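You operate a simulated robot arm through the tools that you are given. There is no shell and no other tool.

You are at the controls of a simulated two-armed robot. One attempt, no reset.

JOB
Measure the raking lamp's light at 5 on the taped square.
Fine: swing the lamp to mark 2, dial at 5, switch on and leave it so; lay the black light meter on the square, read it and put it back on its stand.

The check looks at the end state, three seconds after you hand in, the way a careful person would. Anything else that was tipped, shoved, dropped, spilled or broken makes it a failure.

ROBOT AND FRAMES
Two 7-joint arms with three-finger grippers on one trunk that stands fixed in place. Base frame: the origin is at the foot of the trunk, x ahead of it, y to its left, z up. Readings come in mm, rad, newtons and seconds.
The left shoulder is at [86, 126, 1110], the right one opposite. With the tool pointing down near the work surface each hand reaches from about 380 to 860 mm from the base axis, measured 20 degrees to its own side. Payload 2.94 kg a hand.
The TCP of each hand is the grasp point between the finger pads, 30 mm short of the fingertips. In the tool frame z runs along the fingers and y along their closing line. Largest opening 128 mm; the body of the gripper starts 93 mm behind the TCP.
Orientation is told as [roll, pitch, yaw] about the base's x, y, z axes, in that order, counted from this pose: with the fingers straight down and closing along the base's y, the tool's x points along the base's -x, its y along +y and its z along -z.

CONTROLS
- The arms move only by the tool send_rows. It takes "left_increments", "right_increments" or both (then of equal length, played together; a hand with none holds still); each is a list of rows, each an object of numbers (a shift or turn left out is 0, a gripper value left out holds the last): "x", "y", "z": the shift along the tool's x, y, z in mm; "rx", "ry", "rz": the turn, a rotation vector about the tool's x, y, z in rad; "grip": the finger opening in mm, from 0 to 128. In form: [{"x": .., "y": .., "z": .., "rx": .., "ry": .., "rz": .., "grip": ..}, ...]. A call has 1 to 20 rows; each row is the pose to reach, as a shift and turn from the pose commanded when the call began, along the tool's axes at that moment. Each row takes 0.2 s and may step no farther than 50 mm and 0.15 rad from the row before; otherwise, or with a gripper value out of range, the whole call is refused. Where a pose cannot be reached the arm comes as near as it can. A force on the tool above 90 N (or 10 N above the force at the start of the call, whichever is more), or a blocked arm, ends the call early, and 0.2 s more pass. Each finger halts on what it meets, pressing with about 43 N; the grip force reading is that of the motor and also rises with nothing between the fingers. The clock runs only during rows and for 0.2 s after the last one: add rows that repeat a pose to give the fingers time. The reply holds the time, the measured pose of the TCP, the force on the tool along the base axes, the opening and the grip force, in the units named above and with some noise, with the torque about the TCP (base axes, N m) and any sound that the robot's microphone picked up.
- Cameras (640 x 400 px; columns grow to the right, rows downward): "scene" is now at [217.6, -21.9, 1277.3]; the picture's right is [-0.22, -0.97, 0.00], its down [-0.51, 0.12, -0.85] and it looks along [0.83, -0.19, -0.53] (base axes); focal length 214 px, centre (320, 200). "left" rides on the left gripper at [69, 15, -120] in its tool frame; the picture's right is [-0.21, 0.98, 0.00], its down [-0.82, -0.18, -0.54] and it looks along [-0.53, -0.12, 0.84] (tool axes); focal length 251 px, centre (320, 200). "right" rides on the right gripper at [69, -15, -120] in its tool frame; the picture's right is [0.21, 0.98, 0.00], its down [-0.82, 0.18, -0.54] and it looks along [-0.53, 0.12, 0.84] (tool axes); focal length 251 px, centre (320, 200). There is no depth. A picture from a camera that has moved, and an enlarged one, comes with that camera's place and axes in the base frame and with its lens.
- camera(camera): a new picture of that camera. It takes no simulated time.
- lift_body(by): slides the trunk up (or, below 0, down) by that many mm; the arms and the scene camera ride with it, the base frame stays. It gives what a move gives, with no picture.
- pan_tilt(pan, tilt): turns the head with the scene camera to pan (to the left, within 1.396 rad either way) and tilt (down, from -0.506 to 1.204), counted from straight ahead of the robot. It gives what a move gives.
- inspect(camera, box): a new picture of the part [left, top, right, bottom] of that camera's present view, enlarged. It takes no simulated time.
- finish_job(): hands the job in; it is judged then, once.

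Nothing tells you positions but the pictures and the camera data. Unless the task says otherwise, let go and move clear before handing in.

The tools are called after "Emit:" by a JSON object that holds its "method" and its "body". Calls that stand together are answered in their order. send_rows: Moves the arms, as the interface text tells. Its arguments: {"type":"object","properties":{"left_increments":{"type":"array","items":{"type":"object","properties":{"x":{"type":"number"},"y":{"type":"number"},"z":{"type":"number"},"rx":{"type":"number"},"ry":{"type":"number"},"rz":{"type":"number"},"grip":{"type":"number"}}}},"right_increments":{"type":"array","items":{"type":"object","properties":{"x":{"type":"number"},"y":{"type":"number"},"z":{"type":"number"},"rx":{"type":"number"},"ry":{"type":"number"},"rz":{"type":"number"},"grip":{"type":"number"}}}}},"required":[]} The other tools are called the same way: lift_body (by) slides the trunk up or down; pan_tilt (pan, tilt) turns the head that bears the scene camera; camera (camera) takes a picture; inspect (camera, box) takes an enlarged picture of a part of a camera's view; finish_job () hands the job in.

At the start:

```text
time: 0.0
left_eef_pos: [618.1, 77.7, 1121.3]
left_ee_rot: [0.001, 0.0, 0.0]
left_ft_force: [-0.9, 0.5, 0.2]
left_wrist_torque: [0.0, -0.03, 0.01]
left_finger_gap: 128.1
left_grip_force: 0.1
right_eef_pos: [408.6, -267.1, 1178.6]
right_ee_rot: [-0.002, 0.001, -0.001]
right_ft_force: [0.1, 0.5, 0.2]
right_wrist_torque: [-0.02, -0.02, 0.01]
right_finger_gap: 128.1
right_grip_force: 0.0
trunk travel left (down, up): [-325.0, 222.0]
head pan, tilt: [-0.227, 0.557]
```

scene: 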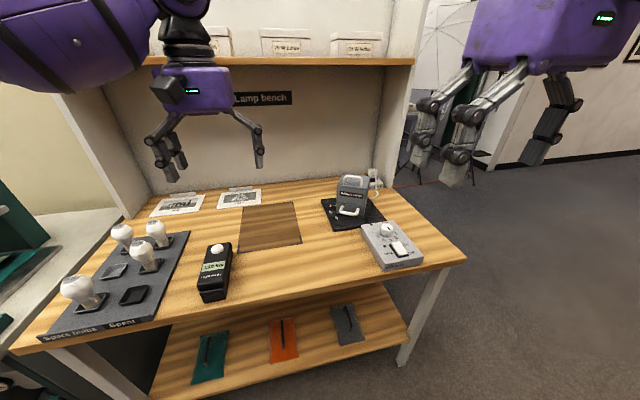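
right: 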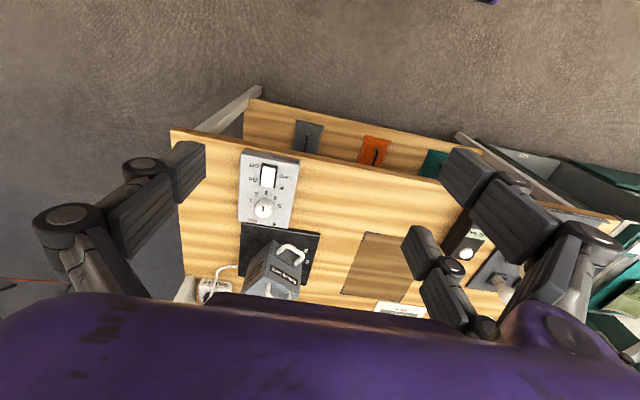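
left: 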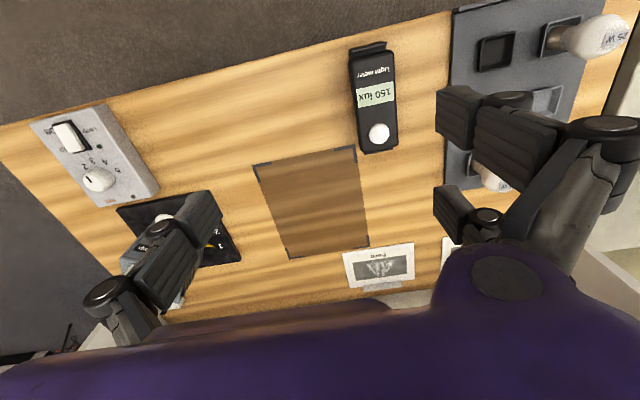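

I see a lamp bench with a bulb tray on the left, a black light meter, a taped square, a lamp on a base plate with marks, and a control box with dial and rocker switch on the right. I'll take enlarged pictures first.

Emit:
{"method": "inspect", "body": {"camera": "scene", "box": [300, 150, 460, 290]}}

Emit:
{"method": "inspect", "body": {"camera": "scene", "box": [140, 170, 320, 310]}}

Emit:
{"method": "inspect", "body": {"camera": "left", "box": [20, 90, 260, 300]}}

Emit:
{"method": "inspect", "body": {"camera": "right", "box": [180, 130, 340, 310]}}

Emit:
{"method": "inspect", "body": {"camera": "left", "box": [240, 20, 460, 290]}}

```text
2.86 times, centred on (380, 220) of scene
camera zoom: at [217.6, -21.9, 1277.3], right [-0.22, -0.97, 0.0], down [-0.51, 0.12, -0.85], along [0.83, -0.19, -0.53], focal length 613 px, centre (149, 143)
```

zoom: 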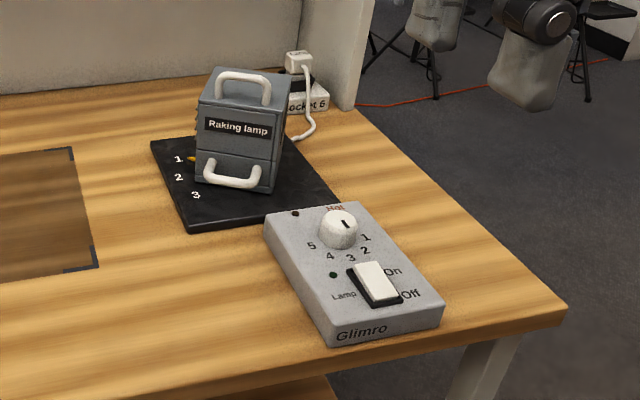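

```text
2.86 times, centred on (230, 240) of scene
camera zoom: at [217.6, -21.9, 1277.3], right [-0.22, -0.97, 0.0], down [-0.51, 0.12, -0.85], along [0.83, -0.19, -0.53], focal length 613 px, centre (577, 86)
```

zoom: 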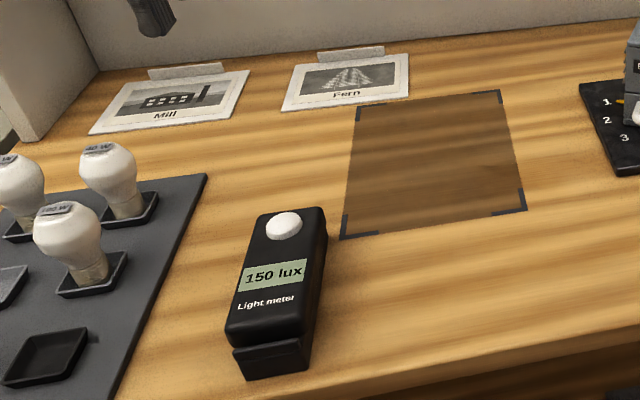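

```text
1.90 times, centred on (140, 195) of left
camera zoom: at [547.5, 92.2, 1241.0], right [0.21, 0.98, 0.0], down [0.82, -0.18, 0.54], along [0.53, -0.12, -0.84], focal length 479 px, centre (663, 210)
```

zoom: 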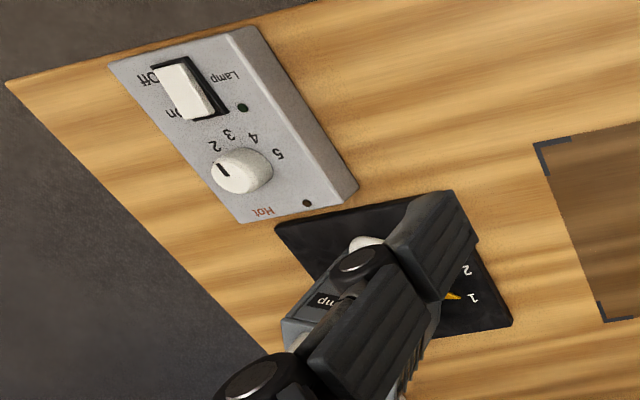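

```text
2.22 times, centred on (260, 220) of right
camera zoom: at [339.0, -282.2, 1299.9], right [-0.21, 0.98, 0.0], down [0.82, 0.18, 0.54], along [0.53, 0.12, -0.84], focal length 559 px, centre (453, 156)
```

zoom: 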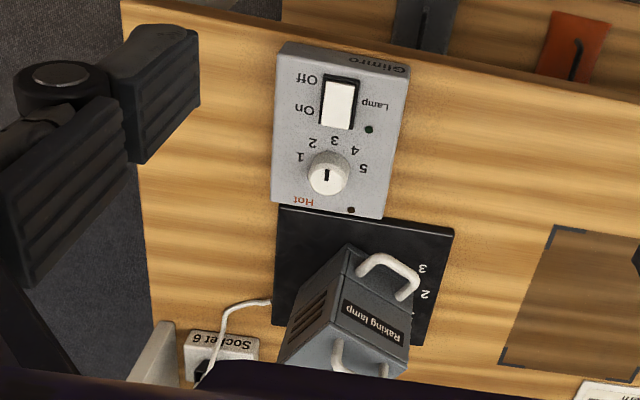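

```text
1.48 times, centred on (350, 155) of left
camera zoom: at [547.5, 92.2, 1241.0], right [0.21, 0.98, 0.0], down [0.82, -0.18, 0.54], along [0.53, -0.12, -0.84], focal length 372 px, centre (276, 267)
```

zoom: 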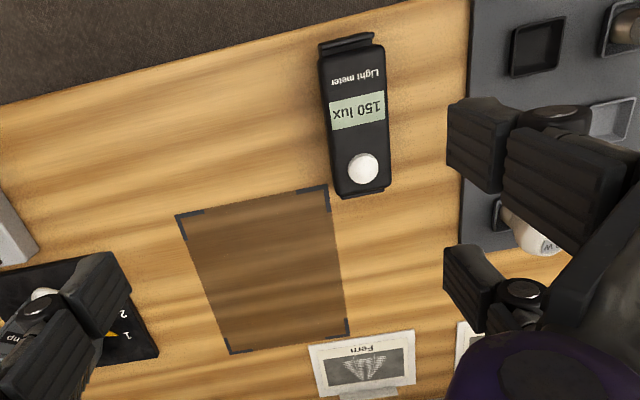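

I see the lamp, dial box and meter. I'll zoom in harder on each for detail before moving anything.

Emit:
{"method": "inspect", "body": {"camera": "scene", "box": [320, 165, 390, 235]}}

Emit:
{"method": "inspect", "body": {"camera": "scene", "box": [358, 215, 428, 275]}}

Emit:
{"method": "inspect", "body": {"camera": "scene", "box": [185, 225, 255, 310]}}

Emit:
{"method": "inspect", "body": {"camera": "right", "box": [220, 130, 320, 310]}}

```text
5.71 times, centred on (355, 200) of scene
camera zoom: at [217.6, -21.9, 1277.3], right [-0.22, -0.97, 0.0], down [-0.51, 0.12, -0.85], along [0.83, -0.19, -0.53], focal length 1226 px, centre (120, 200)
```

zoom: 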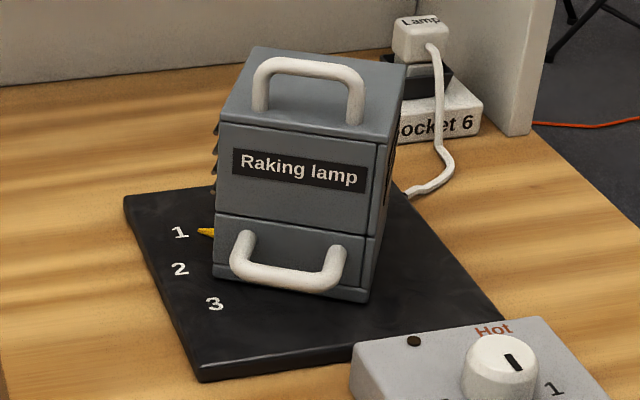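

```text
6.67 times, centred on (393, 245) of scene
camera zoom: at [217.6, -21.9, 1277.3], right [-0.22, -0.97, 0.0], down [-0.51, 0.12, -0.85], along [0.83, -0.19, -0.53], focal length 1430 px, centre (-167, -100)
```

zoom: 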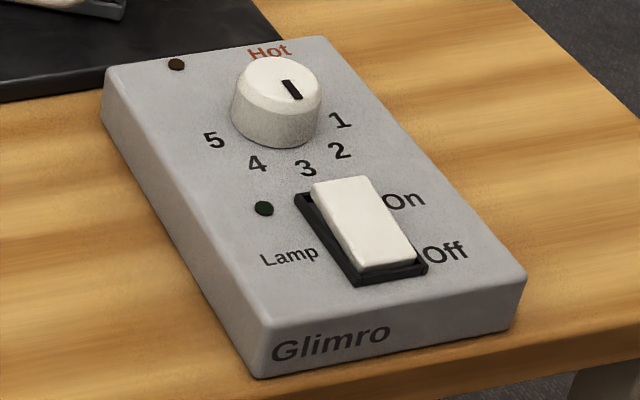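

```text
4.71 times, centred on (220, 268) of scene
camera zoom: at [217.6, -21.9, 1277.3], right [-0.22, -0.97, 0.0], down [-0.51, 0.12, -0.85], along [0.83, -0.19, -0.53], focal length 1009 px, centre (791, -118)
```

zoom: 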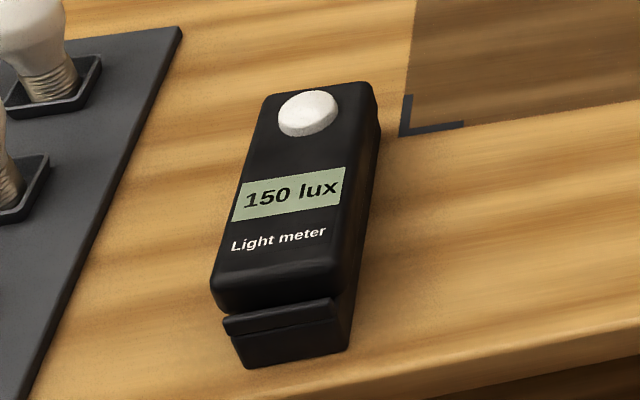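

```text
2.22 times, centred on (270, 220) of right
camera zoom: at [339.0, -282.2, 1299.9], right [-0.21, 0.98, 0.0], down [0.82, 0.18, 0.54], along [0.53, 0.12, -0.84], focal length 559 px, centre (431, 156)
```

zoom: 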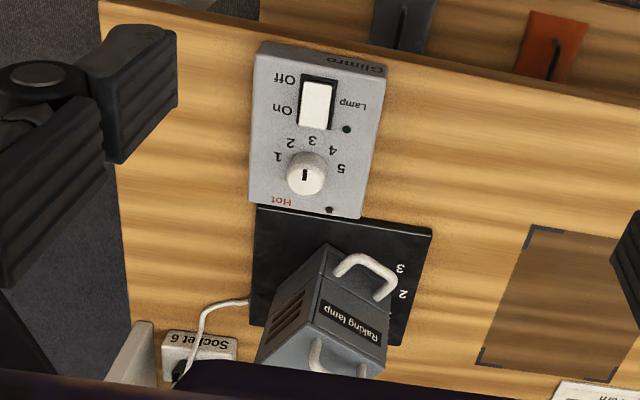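

The dial's labels run 1 (right) through 3 (near side) to 5 (left), and I need the exact direction of the pointer line. I'll zoom in further on the knob and the lamp, and move the right hand for a better view.

Emit:
{"method": "inspect", "body": {"camera": "scene", "box": [374, 218, 404, 240]}}

Emit:
{"method": "inspect", "body": {"camera": "left", "box": [70, 150, 130, 210]}}

Emit:
{"method": "inspect", "body": {"camera": "right", "box": [235, 180, 295, 230]}}

Emit:
{"method": "send_rows", "body": {"right_increments": [{"x": -38, "y": -16, "z": 10}, {"x": -76, "y": -32, "z": 20}, {"x": -114, "y": -48, "z": 40}, {"x": -140, "y": -58, "z": 60}, {"x": -150, "y": -63, "z": 80}]}}

```text
16.00 times, centred on (389, 229) of scene
camera zoom: at [217.6, -21.9, 1277.3], right [-0.22, -0.97, 0.0], down [-0.51, 0.12, -0.85], along [0.83, -0.19, -0.53], focal length 3432 px, centre (-784, -264)
```

zoom: 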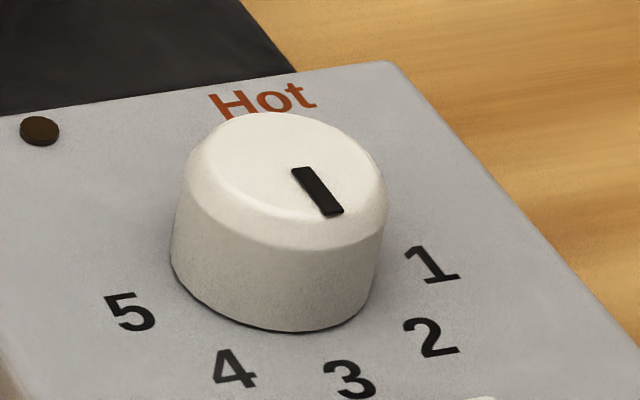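

```text
6.67 times, centred on (100, 180) of left
camera zoom: at [547.5, 92.2, 1241.0], right [0.21, 0.98, 0.0], down [0.82, -0.18, 0.54], along [0.53, -0.12, -0.84], focal length 1676 px, centre (1787, 333)
```

zoom: 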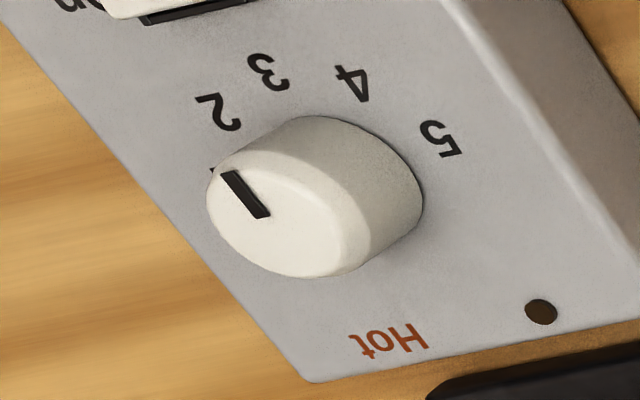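

```text
8.00 times, centred on (265, 205) of right
camera zoom: at [339.0, -282.2, 1299.9], right [-0.21, 0.98, 0.0], down [0.82, 0.18, 0.54], along [0.53, 0.12, -0.84], focal length 2012 px, centre (760, 160)
```

zoom: 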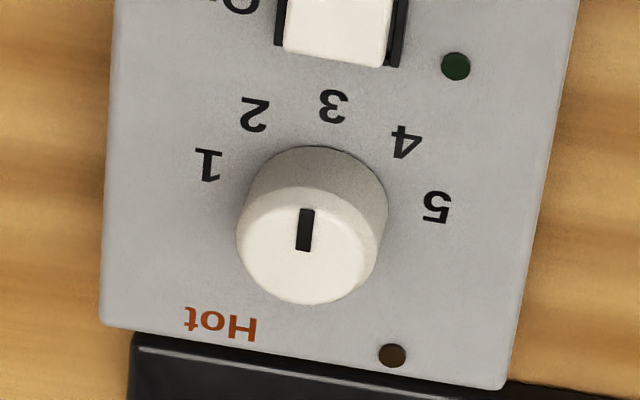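

```text
time: 1.2
left_eef_pos: [616.8, 77.8, 1120.7]
left_ee_rot: [-0.001, 0.0, 0.0]
left_ft_force: [0.5, 0.0, -0.1]
left_wrist_torque: [0.04, 0.03, 0.05]
left_finger_gap: 128.1
left_grip_force: 0.1
right_eef_pos: [560.5, -331.4, 1099.0]
right_ee_rot: [0.001, -0.001, 0.0]
right_ft_force: [0.2, -0.8, -0.7]
right_wrist_torque: [0.01, -0.01, -0.02]
right_finger_gap: 127.9
right_grip_force: 0.0
trunk travel left (down, up): [-325.0, 222.0]
head pan, tilt: [-0.227, 0.557]
```

The pointer line seems to point toward the near side. I'll look from the right hand's new place.

Emit:
{"method": "camera", "body": {"camera": "right"}}

Emit:
{"method": "camera", "body": {"camera": "scene"}}

```text
taken
camera right: at [489.9, -345.7, 1219.2], right [-0.21, 0.98, 0.0], down [0.82, 0.18, 0.54], along [0.53, 0.12, -0.84], focal length 251 px, centre (320, 200)
```

right: 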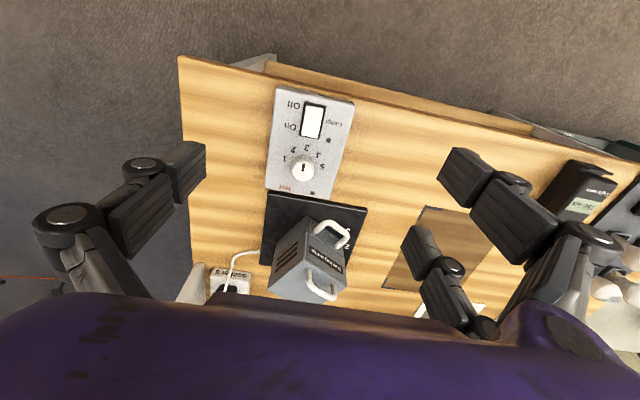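

```text
taken
camera scene: at [217.9, -22.2, 1277.3], right [-0.22, -0.97, 0.0], down [-0.51, 0.12, -0.85], along [0.83, -0.19, -0.53], focal length 214 px, centre (320, 200)
```

scene: 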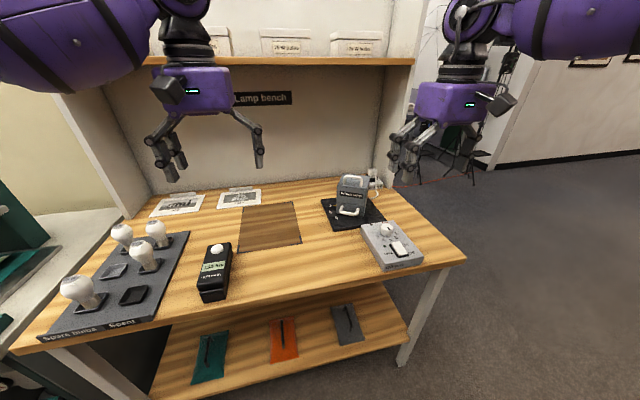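

Emit:
{"method": "inspect", "body": {"camera": "right", "box": [240, 80, 380, 300]}}

Emit:
{"method": "inspect", "body": {"camera": "right", "box": [275, 135, 335, 200]}}

Emit:
{"method": "inspect", "body": {"camera": "right", "box": [260, 190, 370, 300]}}

Emit:
{"method": "inspect", "body": {"camera": "right", "box": [520, 140, 640, 280]}}

```text
1.82 times, centred on (310, 190) of right
camera zoom: at [489.9, -345.7, 1219.2], right [-0.21, 0.98, 0.0], down [0.82, 0.18, 0.54], along [0.53, 0.12, -0.84], focal length 457 px, centre (338, 218)
```

zoom: 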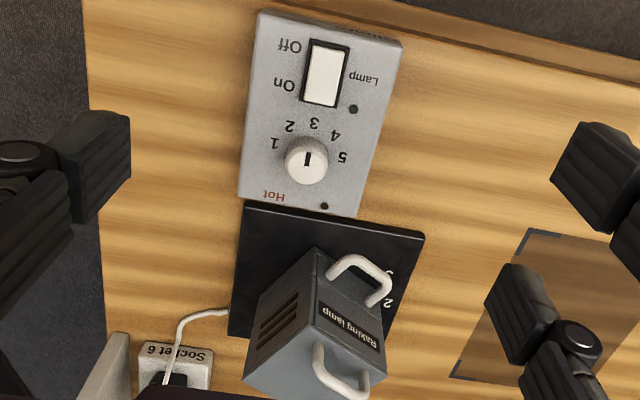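

```text
6.15 times, centred on (305, 168) of right
camera zoom: at [489.9, -345.7, 1219.2], right [-0.21, 0.98, 0.0], down [0.82, 0.18, 0.54], along [0.53, 0.12, -0.84], focal length 1547 px, centre (412, 400)
```

zoom: 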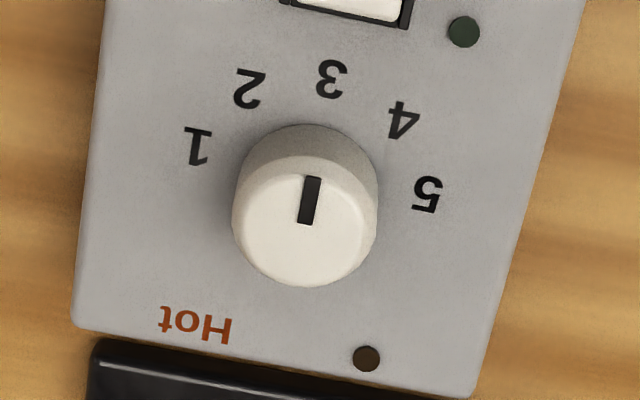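

```text
3.64 times, centred on (315, 245) of right
camera zoom: at [489.9, -345.7, 1219.2], right [-0.21, 0.98, 0.0], down [0.82, 0.18, 0.54], along [0.53, 0.12, -0.84], focal length 914 px, centre (338, 36)
```

zoom: 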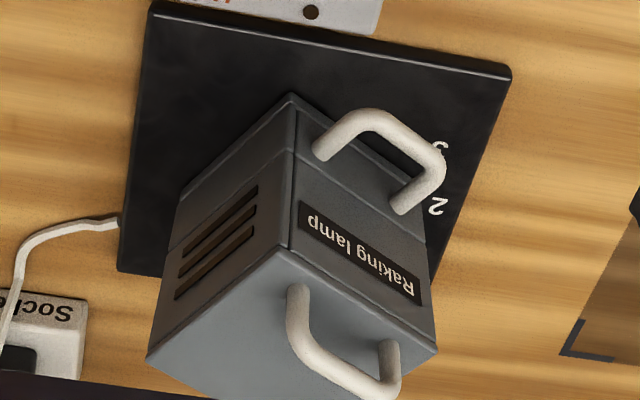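

```text
2.86 times, centred on (580, 210) of right
camera zoom: at [489.9, -345.7, 1219.2], right [-0.21, 0.98, 0.0], down [0.82, 0.18, 0.54], along [0.53, 0.12, -0.84], focal length 718 px, centre (-423, 171)
```

zoom: 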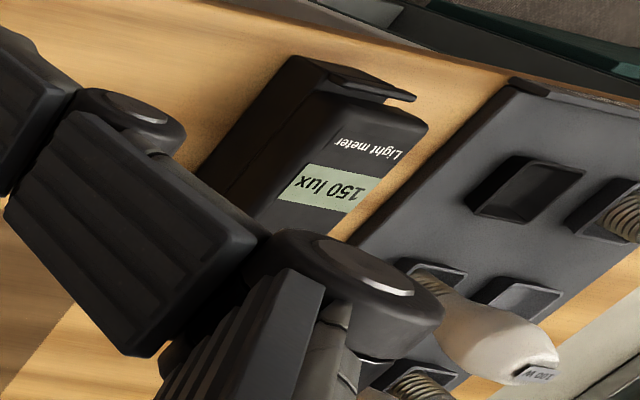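

The lamp (about 100 mm square, top near z≈934) pivots near (851,-287), with pointer at mark 1; its lower front handle is near (779,-247,850). The meter seems to sit on a sloped stand, so I'll move the left hand for a side view of it.

Emit:
{"method": "send_rows", "body": {"left_increments": [{"x": 10, "y": -15, "z": 15, "rz": -0.14}, {"x": 20, "y": -30, "z": 30, "rz": -0.28}, {"x": 30, "y": -45, "z": 45, "rz": -0.42}, {"x": 40, "y": -60, "z": 60, "rz": -0.56}, {"x": 50, "y": -75, "z": 75, "rz": -0.7}, {"x": 60, "y": -90, "z": 90, "rz": -0.84}, {"x": 70, "y": -105, "z": 105, "rz": -0.98}, {"x": 77, "y": -118, "z": 121, "rz": -1.05}]}}

Emit:
{"method": "camera", "body": {"camera": "left"}}

Emit:
{"method": "inspect", "body": {"camera": "left", "box": [260, 160, 460, 320]}}

```text
time: 3.0
left_eef_pos: [540.1, -41.3, 1000.4]
left_ee_rot: [0.002, 0.001, 1.054]
left_ft_force: [0.6, -0.4, 0.1]
left_wrist_torque: [0.0, 0.0, -0.03]
left_finger_gap: 127.9
left_grip_force: 0.0
right_eef_pos: [558.6, -329.9, 1099.9]
right_ee_rot: [0.0, 0.001, -0.001]
right_ft_force: [1.4, -0.6, -0.4]
right_wrist_torque: [0.0, 0.0, -0.01]
right_finger_gap: 128.2
right_grip_force: 0.0
trunk travel left (down, up): [-325.0, 222.0]
head pan, tilt: [-0.227, 0.557]
```

```text
taken
camera left: at [492.5, -93.4, 1119.9], right [-0.74, 0.67, 0.0], down [0.56, 0.62, 0.54], along [0.36, 0.4, -0.84], focal length 251 px, centre (320, 200)
```

left: 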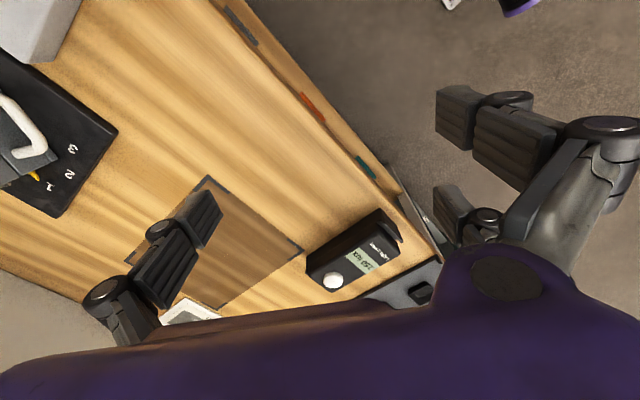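

```text
2.50 times, centred on (360, 240) of left
camera zoom: at [492.5, -93.4, 1119.9], right [-0.74, 0.67, 0.0], down [0.56, 0.62, 0.54], along [0.36, 0.4, -0.84], focal length 629 px, centre (220, 100)
```

zoom: 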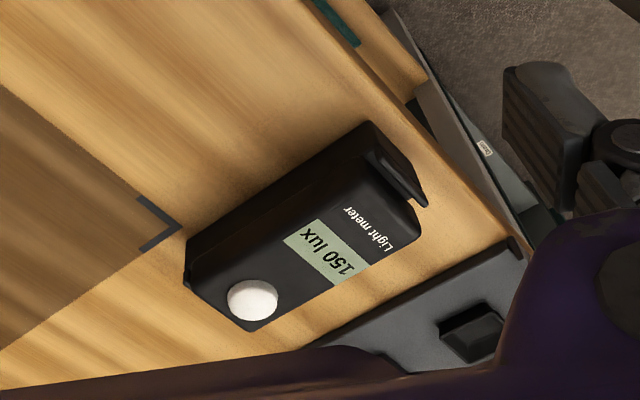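

I see the meter and its stand from its right side. I'll zoom on it more closely.

Emit:
{"method": "inspect", "body": {"camera": "left", "box": [295, 200, 415, 300]}}

Emit:
{"method": "inspect", "body": {"camera": "left", "box": [0, 60, 130, 230]}}

```text
4.00 times, centred on (355, 250) of left
camera zoom: at [492.5, -93.4, 1119.9], right [-0.74, 0.67, 0.0], down [0.56, 0.62, 0.54], along [0.36, 0.4, -0.84], focal length 1006 px, centre (180, 0)
```

zoom: 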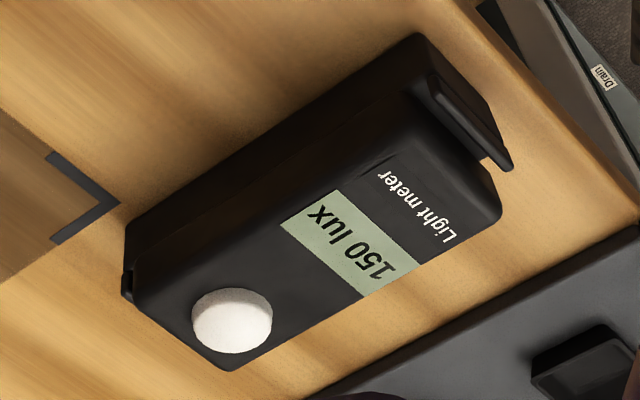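

```text
2.35 times, centred on (65, 145) of left
camera zoom: at [492.5, -93.4, 1119.9], right [-0.74, 0.67, 0.0], down [0.56, 0.62, 0.54], along [0.36, 0.4, -0.84], focal length 592 px, centre (920, 329)
```

zoom: 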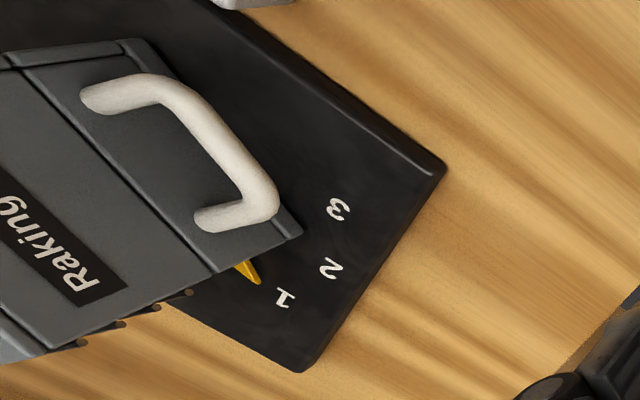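

I want a lower, more sideways view of the meter and its stand. I'll swing the left hand and tilt it.

Emit:
{"method": "send_rows", "body": {"left_increments": [{"x": -23, "y": -23, "z": 15, "rz": -0.12}, {"x": -46, "y": -46, "z": 30, "rz": -0.24}, {"x": -68.6, "y": -70.2, "z": 45, "rz": -0.346}]}}

Emit:
{"method": "send_rows", "body": {"left_increments": [{"z": 10, "ry": -0.14}, {"z": 20, "ry": -0.28}, {"z": 30, "ry": -0.42}, {"z": 42, "ry": -0.5}]}}

Emit:
{"method": "camera", "body": {"camera": "left"}}

```text
time: 3.8
left_eef_pos: [636.5, -15.5, 954.5]
left_ee_rot: [0.0, 0.001, 1.397]
left_ft_force: [-0.5, 0.6, -0.9]
left_wrist_torque: [-0.04, 0.03, 0.02]
left_finger_gap: 127.8
left_grip_force: 0.0
right_eef_pos: [558.9, -330.9, 1098.5]
right_ee_rot: [-0.001, 0.003, -0.001]
right_ft_force: [1.4, -0.3, -0.3]
right_wrist_torque: [0.0, 0.01, -0.01]
right_finger_gap: 127.8
right_grip_force: 0.0
trunk travel left (down, up): [-325.0, 222.0]
head pan, tilt: [-0.227, 0.557]
```

```text
time: 4.8
left_eef_pos: [636.5, -16.8, 913.3]
left_ee_rot: [0.0, -0.502, 1.397]
left_ft_force: [-0.5, 0.4, 0.1]
left_wrist_torque: [0.01, -0.02, -0.02]
left_finger_gap: 128.0
left_grip_force: 0.0
right_eef_pos: [558.4, -330.0, 1099.3]
right_ee_rot: [-0.001, 0.001, 0.001]
right_ft_force: [1.2, 0.4, -0.1]
right_wrist_torque: [0.02, -0.04, 0.0]
right_finger_gap: 128.1
right_grip_force: 0.0
trunk travel left (down, up): [-325.0, 222.0]
head pan, tilt: [-0.227, 0.557]
```

```text
taken
camera left: at [599.6, -130.3, 985.3], right [-0.93, 0.35, 0.1], down [0.26, 0.42, 0.87], along [0.27, 0.83, -0.48], focal length 251 px, centre (320, 200)
```

left: 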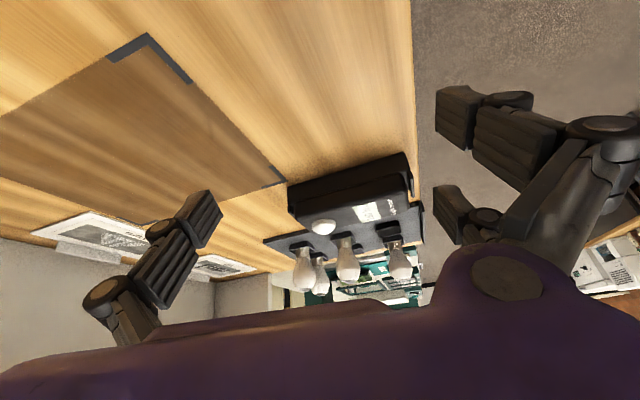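

Emit:
{"method": "inspect", "body": {"camera": "left", "box": [275, 145, 435, 245]}}

Emit:
{"method": "inspect", "body": {"camera": "left", "box": [0, 20, 300, 240]}}

```text
4.00 times, centred on (355, 195) of left
camera zoom: at [599.6, -130.3, 985.3], right [-0.93, 0.35, 0.1], down [0.26, 0.42, 0.87], along [0.27, 0.83, -0.48], focal length 1006 px, centre (180, 220)
```

zoom: 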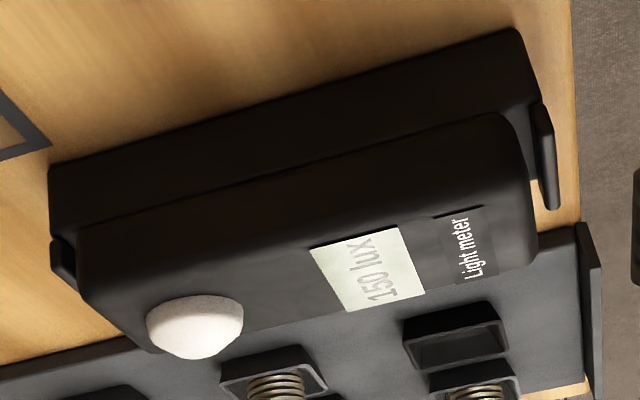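

```text
1.82 times, centred on (150, 130) of left
camera zoom: at [599.6, -130.3, 985.3], right [-0.93, 0.35, 0.1], down [0.26, 0.42, 0.87], along [0.27, 0.83, -0.48], focal length 457 px, centre (629, 327)
```

zoom: 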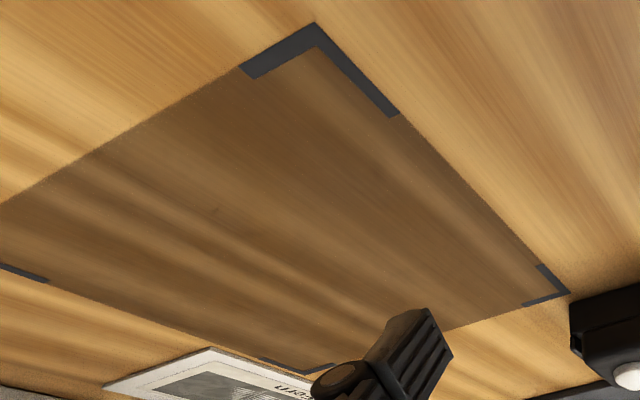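

The meter lies flat on a low block stand (top z≈832) with end lips; meter spans about x 583–715, y 122–180, top z≈855. Next I bring the left hand back upright and high, and tilt the right hand so its camera looks straight down on the dial.

Emit:
{"method": "send_rows", "body": {"left_increments": [{"x": -15, "z": -27, "ry": 0.13}, {"x": -29, "z": -53, "ry": 0.26}, {"x": -44, "z": -80, "ry": 0.39}, {"x": -57.5, "z": -105, "ry": 0.5}], "right_increments": [{"x": -25, "y": 4, "z": 10, "ry": 0.14}, {"x": -50, "y": 8, "z": 20, "ry": 0.28}, {"x": -76, "y": 12, "z": 30, "ry": 0.42}, {"x": -102, "y": 15, "z": 39, "ry": 0.56}]}}

Emit:
{"method": "camera", "body": {"camera": "right"}}

```text
time: 5.8
left_eef_pos: [634.6, -18.5, 1033.5]
left_ee_rot: [-0.003, 0.0, 1.394]
left_ft_force: [0.4, -0.7, 0.4]
left_wrist_torque: [0.06, -0.03, -0.01]
left_finger_gap: 128.0
left_grip_force: 0.0
right_eef_pos: [562.8, -375.1, 1040.2]
right_ee_rot: [0.004, 0.553, 0.001]
right_ft_force: [-1.4, -0.9, -0.7]
right_wrist_torque: [0.08, -0.01, -0.03]
right_finger_gap: 127.8
right_grip_force: 0.1
right hand out of reach, approached as far as the arm can: row 3, 4
trunk travel left (down, up): [-325.0, 222.0]
head pan, tilt: [-0.227, 0.557]
```

```text
taken
camera right: at [566.9, -389.4, 1179.1], right [-0.18, 0.98, 0.12], down [0.98, 0.18, 0.03], along [0.01, 0.12, -0.99], focal length 251 px, centre (320, 200)
```

right: 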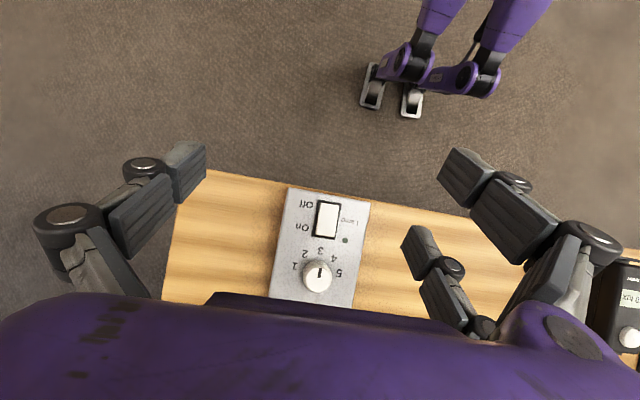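

Reach was limited, but the view is nearly straight down. Zooming in on the panel.

Emit:
{"method": "inspect", "body": {"camera": "right", "box": [265, 185, 375, 305]}}

Emit:
{"method": "inspect", "body": {"camera": "right", "box": [290, 245, 350, 295]}}

```text
3.33 times, centred on (320, 245) of right
camera zoom: at [566.9, -389.4, 1179.1], right [-0.18, 0.98, 0.12], down [0.98, 0.18, 0.03], along [0.01, 0.12, -0.99], focal length 838 px, centre (320, 50)
```

zoom: 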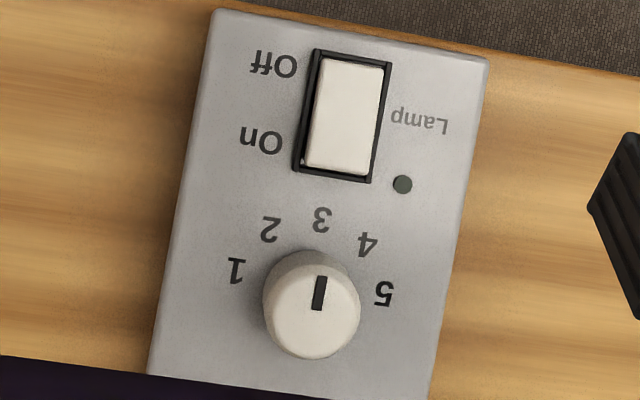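

```text
8.00 times, centred on (320, 270) of right
camera zoom: at [566.9, -389.4, 1179.1], right [-0.18, 0.98, 0.12], down [0.98, 0.18, 0.03], along [0.01, 0.12, -0.99], focal length 2012 px, centre (320, -360)
```

zoom: 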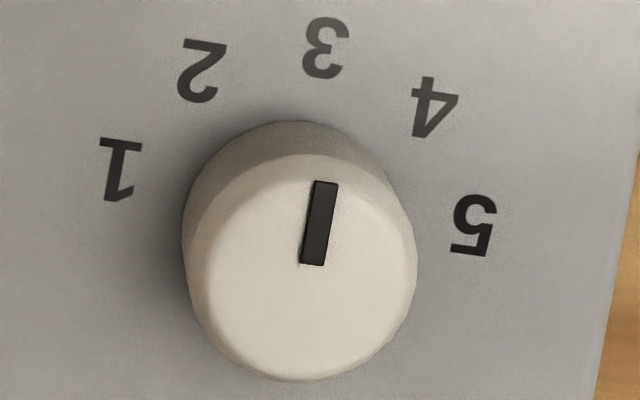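

The dial pointer is at 3 (points straight at the robot), so 5 is 90° clockwise. I'll bring both hands upright again, the left back to its own side.

Emit:
{"method": "send_rows", "body": {"left_increments": [{"x": -15.4, "y": 10.4, "rz": 0.14}, {"x": -30.8, "y": 20.8, "rz": 0.28}, {"x": -46.2, "y": 31.2, "rz": 0.42}, {"x": -61.6, "y": 41.6, "rz": 0.56}, {"x": -77, "y": 52, "rz": 0.7}, {"x": -92.4, "y": 62.4, "rz": 0.84}, {"x": -107.8, "y": 72.8, "rz": 0.98}, {"x": -123.2, "y": 83, "rz": 1.12}, {"x": -138.6, "y": 93, "rz": 1.26}, {"x": -154, "y": 103.7, "rz": 1.394}], "right_increments": [{"ry": -0.14}, {"ry": -0.28}, {"ry": -0.42}, {"ry": -0.55}, {"ry": -0.55}, {"ry": -0.55}, {"ry": -0.55}, {"ry": -0.55}, {"ry": -0.55}, {"ry": -0.55}]}}

```text
time: 8.0
left_eef_pos: [559.5, 152.6, 1032.9]
left_ee_rot: [-0.003, 0.0, 0.002]
left_ft_force: [-0.1, 1.1, -0.6]
left_wrist_torque: [-0.02, -0.02, 0.0]
left_finger_gap: 127.9
left_grip_force: 0.0
right_eef_pos: [564.7, -371.3, 1041.2]
right_ee_rot: [0.0, 0.011, 0.002]
right_ft_force: [-0.4, 0.6, 0.1]
right_wrist_torque: [-0.02, 0.02, 0.04]
right_finger_gap: 127.6
right_grip_force: 0.0
trunk travel left (down, up): [-325.0, 222.0]
head pan, tilt: [-0.227, 0.557]
```

Both hands are upright. I now bring the right hand toward the lamp with yaw −0.54 to match the lamp's front face.

Emit:
{"method": "send_rows", "body": {"right_increments": [{"x": -24, "y": 18, "z": -5, "rz": 0.135}, {"x": -48, "y": 36, "z": -10, "rz": 0.27}, {"x": -72, "y": 54, "z": -15, "rz": 0.405}, {"x": -95, "y": 71, "z": -20, "rz": 0.54}]}}

Emit:
{"method": "camera", "body": {"camera": "right"}}

Emit:
{"method": "inspect", "body": {"camera": "right", "box": [260, 100, 420, 300]}}

```text
time: 9.0
left_eef_pos: [561.5, 151.7, 1031.2]
left_ee_rot: [0.002, 0.001, 0.003]
left_ft_force: [0.1, -0.6, 0.1]
left_wrist_torque: [0.02, 0.05, -0.03]
left_finger_gap: 128.3
left_grip_force: 0.0
right_eef_pos: [662.0, -302.0, 1059.7]
right_ee_rot: [-0.004, 0.011, -0.543]
right_ft_force: [-0.1, 0.1, -0.4]
right_wrist_torque: [0.0, 0.01, 0.01]
right_finger_gap: 127.9
right_grip_force: 0.1
trunk travel left (down, up): [-325.0, 222.0]
head pan, tilt: [-0.227, 0.557]
```

```text
taken
camera right: at [595.3, -278.9, 1180.8], right [0.32, 0.95, 0.0], down [0.8, -0.27, 0.53], along [0.5, -0.17, -0.85], focal length 251 px, centre (320, 200)
```

right: 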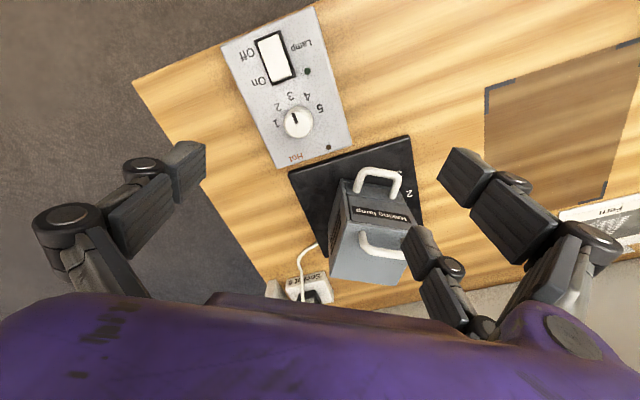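

```text
2.00 times, centred on (340, 200) of right
camera zoom: at [595.3, -278.9, 1180.8], right [0.32, 0.95, 0.0], down [0.8, -0.27, 0.53], along [0.5, -0.17, -0.85], focal length 503 px, centre (280, 200)
```

zoom: 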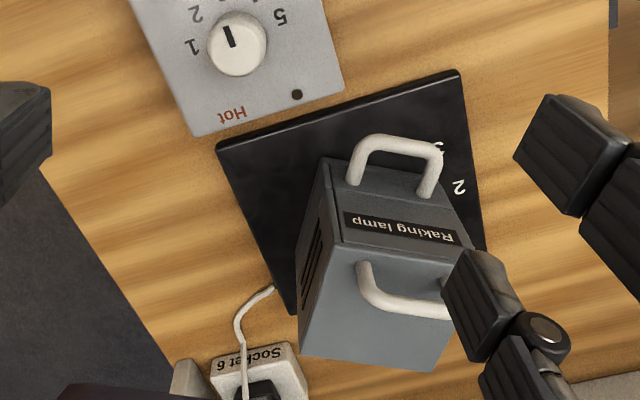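

The lamp's front handle midpoint is near (789,-252,850), its face normal heading about 150°. I'll move the right hand above the handle at z=1000 with fingers open to 100, and check from the scene camera.

Emit:
{"method": "send_rows", "body": {"right_increments": [{"x": -20.8, "y": 27, "z": 10, "rz": -0.006, "grip": 100}, {"x": -41.6, "y": 54, "z": 20, "rz": -0.012, "grip": 100}, {"x": -62.4, "y": 81, "z": 40, "rz": -0.018, "grip": 100}, {"x": -83.1, "y": 108, "z": 60, "rz": -0.023, "grip": 100}]}}

Emit:
{"method": "inspect", "body": {"camera": "scene", "box": [310, 110, 440, 240]}}

Emit:
{"method": "camera", "body": {"camera": "right"}}

```text
time: 10.0
left_eef_pos: [560.5, 152.7, 1032.7]
left_ee_rot: [-0.002, 0.0, 0.002]
left_ft_force: [-0.1, 0.0, 0.1]
left_wrist_torque: [0.01, -0.03, 0.0]
left_finger_gap: 128.1
left_grip_force: 0.0
right_eef_pos: [682.7, -298.4, 1042.3]
right_ee_rot: [-0.005, 0.008, -0.52]
right_ft_force: [-0.4, 0.6, 1.6]
right_wrist_torque: [0.03, -0.05, -0.01]
right_finger_gap: 100.0
right_grip_force: 0.1
right hand out of reach, approached as far as the arm can: row 1, 2, 3, 4
trunk travel left (down, up): [-325.0, 222.0]
head pan, tilt: [-0.227, 0.557]
```

```text
3.08 times, centred on (375, 175) of scene
camera zoom: at [216.8, -21.6, 1277.5], right [-0.22, -0.97, 0.0], down [-0.51, 0.12, -0.85], along [0.83, -0.19, -0.53], focal length 660 px, centre (151, 277)
```

zoom: 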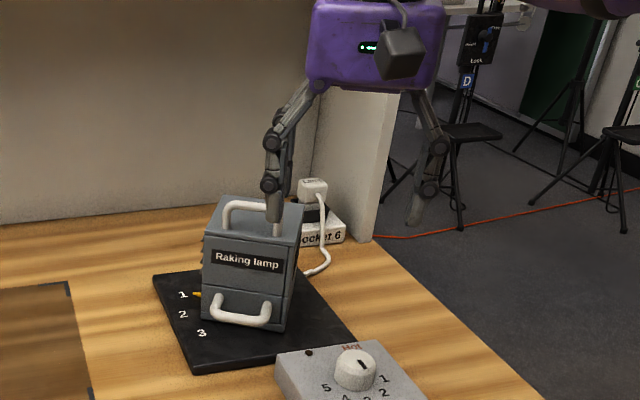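

```text
taken
camera right: at [615.2, -277.3, 1162.8], right [0.3, 0.95, 0.0], down [0.81, -0.25, 0.53], along [0.51, -0.16, -0.85], focal length 251 px, centre (320, 200)
```

right: 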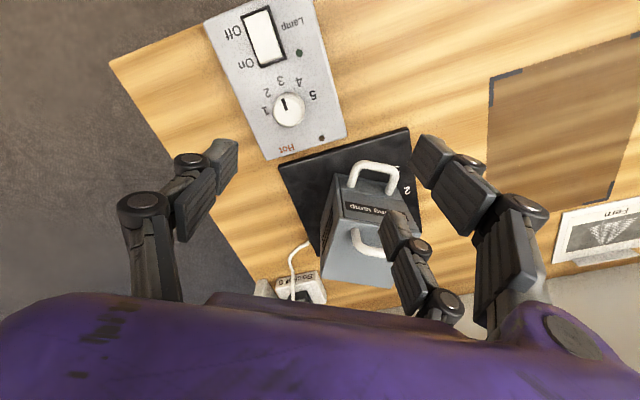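

The hand can't reach out that far at that height with the trunk this low. I'll raise the trunk by 150 mm, which brings the shoulder nearer to wrist height, then retry.

Emit:
{"method": "lift_body", "body": {"by": 150}}

Emit:
{"method": "camera", "body": {"camera": "scene"}}

```text
time: 11.8
left_eef_pos: [561.3, 152.2, 1181.7]
left_ee_rot: [0.001, 0.001, 0.002]
left_ft_force: [0.0, -0.3, -0.5]
left_wrist_torque: [-0.05, 0.04, 0.02]
left_finger_gap: 127.9
left_grip_force: 0.1
right_eef_pos: [650.5, -300.1, 1318.3]
right_ee_rot: [0.1, -0.168, -0.531]
right_ft_force: [-0.6, 0.2, -1.0]
right_wrist_torque: [0.02, 0.04, 0.0]
right_finger_gap: 99.9
right_grip_force: 0.0
trunk travel left (down, up): [-475.0, 72.0]
head pan, tilt: [-0.227, 0.557]
```

```text
taken
camera scene: at [164.4, -21.9, 1437.7], right [-0.22, -0.97, 0.0], down [-0.52, 0.12, -0.85], along [0.83, -0.19, -0.53], focal length 214 px, centre (320, 200)
```

scene: 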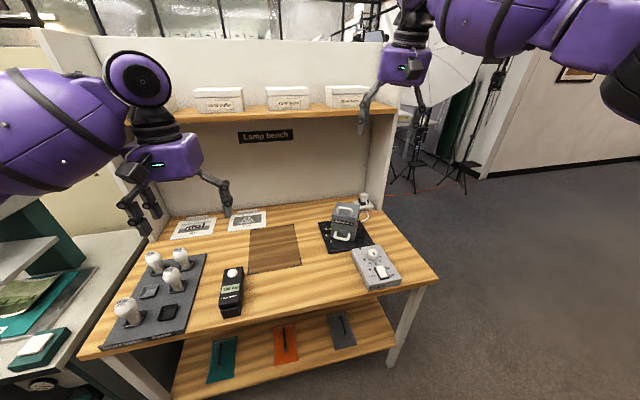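

The trunk went up and the right hand drifted a bit from its near-singular pose. I'll send a hold row to see where the commanded pose is.

Emit:
{"method": "send_rows", "body": {"right_increments": [{"z": 0}, {"z": 0}]}}

```text
time: 12.3
left_eef_pos: [561.1, 152.4, 1182.3]
left_ee_rot: [-0.002, 0.0, 0.0]
left_ft_force: [-0.9, 0.9, -0.9]
left_wrist_torque: [-0.02, 0.01, 0.02]
left_finger_gap: 128.0
left_grip_force: 0.0
right_eef_pos: [652.2, -299.9, 1318.4]
right_ee_rot: [0.099, -0.171, -0.529]
right_ft_force: [0.7, 0.1, 0.7]
right_wrist_torque: [0.02, 0.0, 0.0]
right_finger_gap: 100.0
right_grip_force: 0.1
trunk travel left (down, up): [-475.0, 72.0]
head pan, tilt: [-0.227, 0.557]
```

I'll straighten the right hand and bring it down to about (700,-290,1130).

Emit:
{"method": "send_rows", "body": {"right_increments": [{"x": -1, "y": 3, "z": 39, "rx": 0.03, "ry": 0.05}, {"x": -2, "y": 6, "z": 78, "rx": 0.06, "ry": 0.1}, {"x": -3, "y": 9, "z": 117, "rx": 0.09, "ry": 0.15}, {"x": -3.5, "y": 12, "z": 156, "rx": 0.099, "ry": 0.171}, {"x": -3.8, "y": 13.8, "z": 193.8, "rx": 0.099, "ry": 0.171}]}}

```text
time: 13.6
left_eef_pos: [559.1, 153.9, 1182.8]
left_ee_rot: [-0.001, -0.002, 0.002]
left_ft_force: [0.1, 0.8, 0.6]
left_wrist_torque: [-0.05, 0.0, 0.0]
left_finger_gap: 128.1
left_grip_force: 0.0
right_eef_pos: [644.2, -328.4, 1181.1]
right_ee_rot: [0.003, -0.012, -0.521]
right_ft_force: [-0.2, 0.4, -0.4]
right_wrist_torque: [-0.04, -0.04, -0.02]
right_finger_gap: 99.9
right_grip_force: 0.0
right hand out of reach, approached as far as the arm can: row 1, 2, 3, 4, 5
trunk travel left (down, up): [-475.0, 72.0]
head pan, tilt: [-0.227, 0.557]
```

Now straight down first to get within reach.

Emit:
{"method": "send_rows", "body": {"right_increments": [{"z": 45}, {"z": 90}, {"z": 135}]}}

```text
time: 14.3
left_eef_pos: [559.5, 152.8, 1182.6]
left_ee_rot: [0.0, 0.0, 0.002]
left_ft_force: [0.1, 0.0, -0.1]
left_wrist_torque: [0.01, 0.04, -0.01]
left_finger_gap: 128.0
left_grip_force: 0.0
right_eef_pos: [639.1, -331.4, 1047.0]
right_ee_rot: [0.001, 0.001, -0.52]
right_ft_force: [0.7, -0.3, 1.0]
right_wrist_torque: [0.04, 0.01, 0.0]
right_finger_gap: 99.9
right_grip_force: 0.0
right hand out of reach, approached as far as the arm can: row 3
trunk travel left (down, up): [-475.0, 72.0]
head pan, tilt: [-0.227, 0.557]
```

Reach seems limited possibly by yaw or the lift moving the shoulder back. I'll turn the yaw back to 0 and test forward reach.

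Emit:
{"method": "send_rows", "body": {"right_increments": [{"rz": -0.13}, {"rz": -0.26}, {"rz": -0.39}, {"rz": -0.52}]}}

Emit:
{"method": "send_rows", "body": {"right_increments": [{"x": -30}, {"x": -60}, {"x": -90}]}}

```text
time: 15.3
left_eef_pos: [560.1, 152.6, 1182.8]
left_ee_rot: [-0.001, -0.001, 0.001]
left_ft_force: [0.0, -0.4, 0.8]
left_wrist_torque: [0.01, 0.0, 0.02]
left_finger_gap: 128.2
left_grip_force: 0.0
right_eef_pos: [640.2, -331.5, 1048.5]
right_ee_rot: [0.001, -0.001, -0.001]
right_ft_force: [-0.1, -0.3, 0.4]
right_wrist_torque: [0.0, 0.02, -0.02]
right_finger_gap: 100.3
right_grip_force: 0.0
trunk travel left (down, up): [-475.0, 72.0]
head pan, tilt: [-0.227, 0.557]
```

```text
time: 16.1
left_eef_pos: [560.1, 152.8, 1182.3]
left_ee_rot: [-0.001, -0.001, 0.003]
left_ft_force: [-0.4, 0.7, 0.7]
left_wrist_torque: [0.01, 0.02, -0.01]
left_finger_gap: 128.1
left_grip_force: 0.0
right_eef_pos: [645.5, -346.9, 1060.0]
right_ee_rot: [-0.001, -0.001, 0.0]
right_ft_force: [0.8, -0.4, 0.2]
right_wrist_torque: [-0.01, -0.02, 0.02]
right_finger_gap: 99.9
right_grip_force: 0.1
right hand out of reach, approached as far as the arm can: row 1, 2, 3
trunk travel left (down, up): [-475.0, 72.0]
head pan, tilt: [-0.227, 0.557]
```

Raising didn't help, so I'll pull the right hand in and up and return the trunk to its starting height.

Emit:
{"method": "send_rows", "body": {"right_increments": [{"x": 30, "y": 6, "z": -25}, {"x": 60, "y": 12, "z": -50}, {"x": 85, "y": 17, "z": -90}]}}

Emit:
{"method": "lift_body", "body": {"by": -150}}

```text
time: 16.9
left_eef_pos: [560.0, 153.8, 1183.6]
left_ee_rot: [0.0, -0.001, 0.002]
left_ft_force: [-0.4, -0.6, -0.2]
left_wrist_torque: [-0.01, -0.02, 0.02]
left_finger_gap: 127.8
left_grip_force: 0.0
right_eef_pos: [557.1, -329.2, 1152.5]
right_ee_rot: [0.0, 0.0, -0.001]
right_ft_force: [-0.2, 0.0, 1.0]
right_wrist_torque: [-0.03, 0.01, -0.01]
right_finger_gap: 100.1
right_grip_force: 0.0
trunk travel left (down, up): [-475.0, 72.0]
head pan, tilt: [-0.227, 0.557]
```

```text
time: 18.7
left_eef_pos: [559.9, 153.7, 1033.5]
left_ee_rot: [0.001, -0.003, 0.005]
left_ft_force: [0.4, 0.8, 0.4]
left_wrist_torque: [0.02, -0.03, -0.01]
left_finger_gap: 128.1
left_grip_force: 0.1
right_eef_pos: [560.5, -329.1, 1000.5]
right_ee_rot: [0.0, 0.0, -0.001]
right_ft_force: [-1.1, -0.6, 1.4]
right_wrist_torque: [0.0, 0.0, 0.0]
right_finger_gap: 100.1
right_grip_force: 0.1
trunk travel left (down, up): [-325.0, 222.0]
head pan, tilt: [-0.227, 0.557]
```

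Back at the starting height. I'll approach the lamp handle low, from in front-left: first to about (700,-210,950) with yaw −0.52.

Emit:
{"method": "send_rows", "body": {"right_increments": [{"x": -35, "y": 30, "z": 12, "rz": 0.13}, {"x": -70, "y": 60, "z": 25, "rz": 0.26}, {"x": -105, "y": 90, "z": 38, "rz": 0.39}, {"x": -140, "y": 119, "z": 50, "rz": 0.52}]}}

Emit:
{"method": "camera", "body": {"camera": "right"}}

Emit:
{"method": "camera", "body": {"camera": "scene"}}

```text
time: 19.7
left_eef_pos: [559.4, 154.0, 1033.5]
left_ee_rot: [-0.002, -0.002, 0.004]
left_ft_force: [-0.7, 0.5, 0.8]
left_wrist_torque: [-0.05, -0.04, 0.01]
left_finger_gap: 127.9
left_grip_force: 0.1
right_eef_pos: [680.0, -270.0, 964.8]
right_ee_rot: [-0.002, -0.002, -0.463]
right_ft_force: [-1.2, 0.5, 1.2]
right_wrist_torque: [0.01, -0.03, -0.03]
right_finger_gap: 99.8
right_grip_force: 0.1
right hand out of reach, approached as far as the arm can: row 4
trunk travel left (down, up): [-325.0, 222.0]
head pan, tilt: [-0.227, 0.557]
```

```text
taken
camera right: at [610.4, -252.2, 1084.5], right [0.24, 0.97, 0.0], down [0.82, -0.2, 0.54], along [0.53, -0.13, -0.84], focal length 251 px, centre (320, 200)
```

right: 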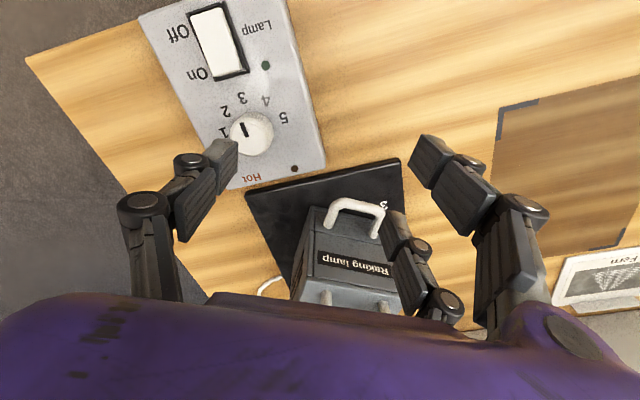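

```text
taken
camera scene: at [216.2, -21.0, 1277.6], right [-0.22, -0.97, 0.0], down [-0.51, 0.12, -0.85], along [0.83, -0.19, -0.53], focal length 214 px, centre (320, 200)
```

scene: 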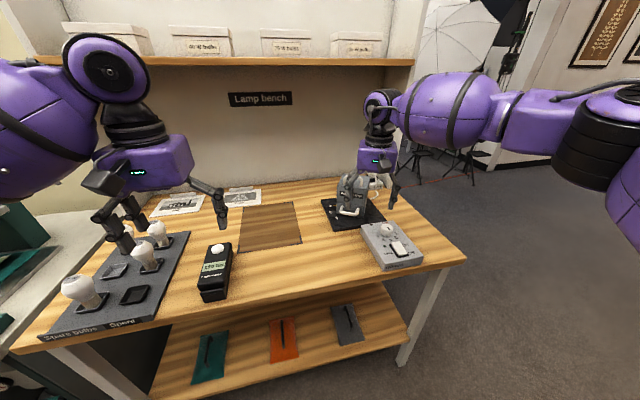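

The arm seems stuck in an awkward elbow posture. I'll pull the right hand back toward its starting pose, square its yaw, and come in again lower.

Emit:
{"method": "send_rows", "body": {"right_increments": [{"x": 45, "z": -20, "rz": -0.1}, {"x": 90, "z": -40, "rz": -0.2}, {"x": 135, "z": -60, "rz": -0.3}, {"x": 180, "z": -80, "rz": -0.4}, {"x": 225, "y": -10, "z": -100, "rz": -0.463}]}}

Emit:
{"method": "camera", "body": {"camera": "scene"}}

```text
refused: row 5 steps farther than a row can; nothing moved
```

```text
taken
camera scene: at [216.2, -21.0, 1277.6], right [-0.22, -0.97, 0.0], down [-0.51, 0.12, -0.85], along [0.83, -0.19, -0.53], focal length 214 px, centre (320, 200)
```

scene: 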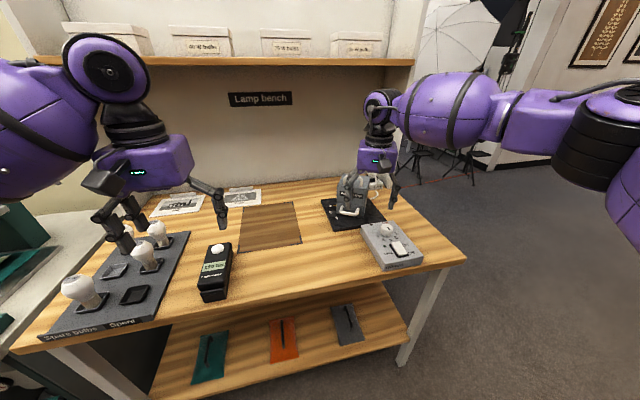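

Refused for step size; I'll resend in smaller steps.

Emit:
{"method": "send_rows", "body": {"right_increments": [{"x": 34, "y": -17, "z": -16, "rz": -0.08}, {"x": 68, "y": -34, "z": -32, "rz": -0.16}, {"x": 102, "y": -51, "z": -48, "rz": -0.24}, {"x": 137, "y": -68, "z": -65, "rz": -0.32}, {"x": 171, "y": -85, "z": -82, "rz": -0.4}, {"x": 206, "y": -103, "z": -100, "rz": -0.463}]}}

Emit:
{"method": "camera", "body": {"camera": "scene"}}

```text
time: 21.1
left_eef_pos: [560.4, 153.5, 1033.9]
left_ee_rot: [0.0, -0.004, 0.002]
left_ft_force: [-0.7, 0.6, -0.2]
left_wrist_torque: [0.0, -0.03, 0.0]
left_finger_gap: 128.1
left_grip_force: 0.1
right_eef_pos: [448.0, -270.4, 1064.3]
right_ee_rot: [0.0, 0.0, 0.006]
right_ft_force: [-0.1, -0.4, 0.6]
right_wrist_torque: [0.0, -0.05, 0.03]
right_finger_gap: 99.9
right_grip_force: 0.2
trunk travel left (down, up): [-325.0, 222.0]
head pan, tilt: [-0.227, 0.557]
```

```text
taken
camera scene: at [216.4, -22.1, 1277.6], right [-0.22, -0.97, 0.0], down [-0.51, 0.12, -0.85], along [0.83, -0.19, -0.53], focal length 214 px, centre (320, 200)
```

scene: 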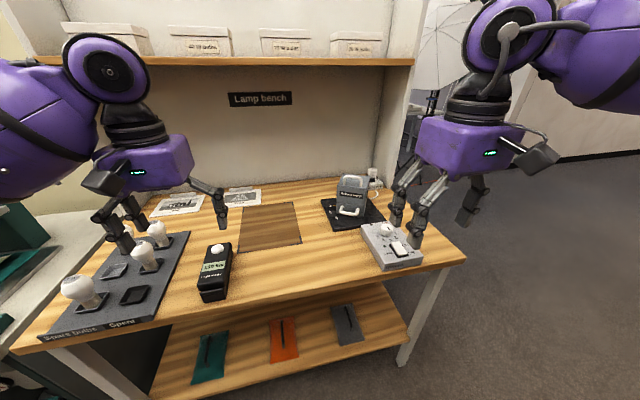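

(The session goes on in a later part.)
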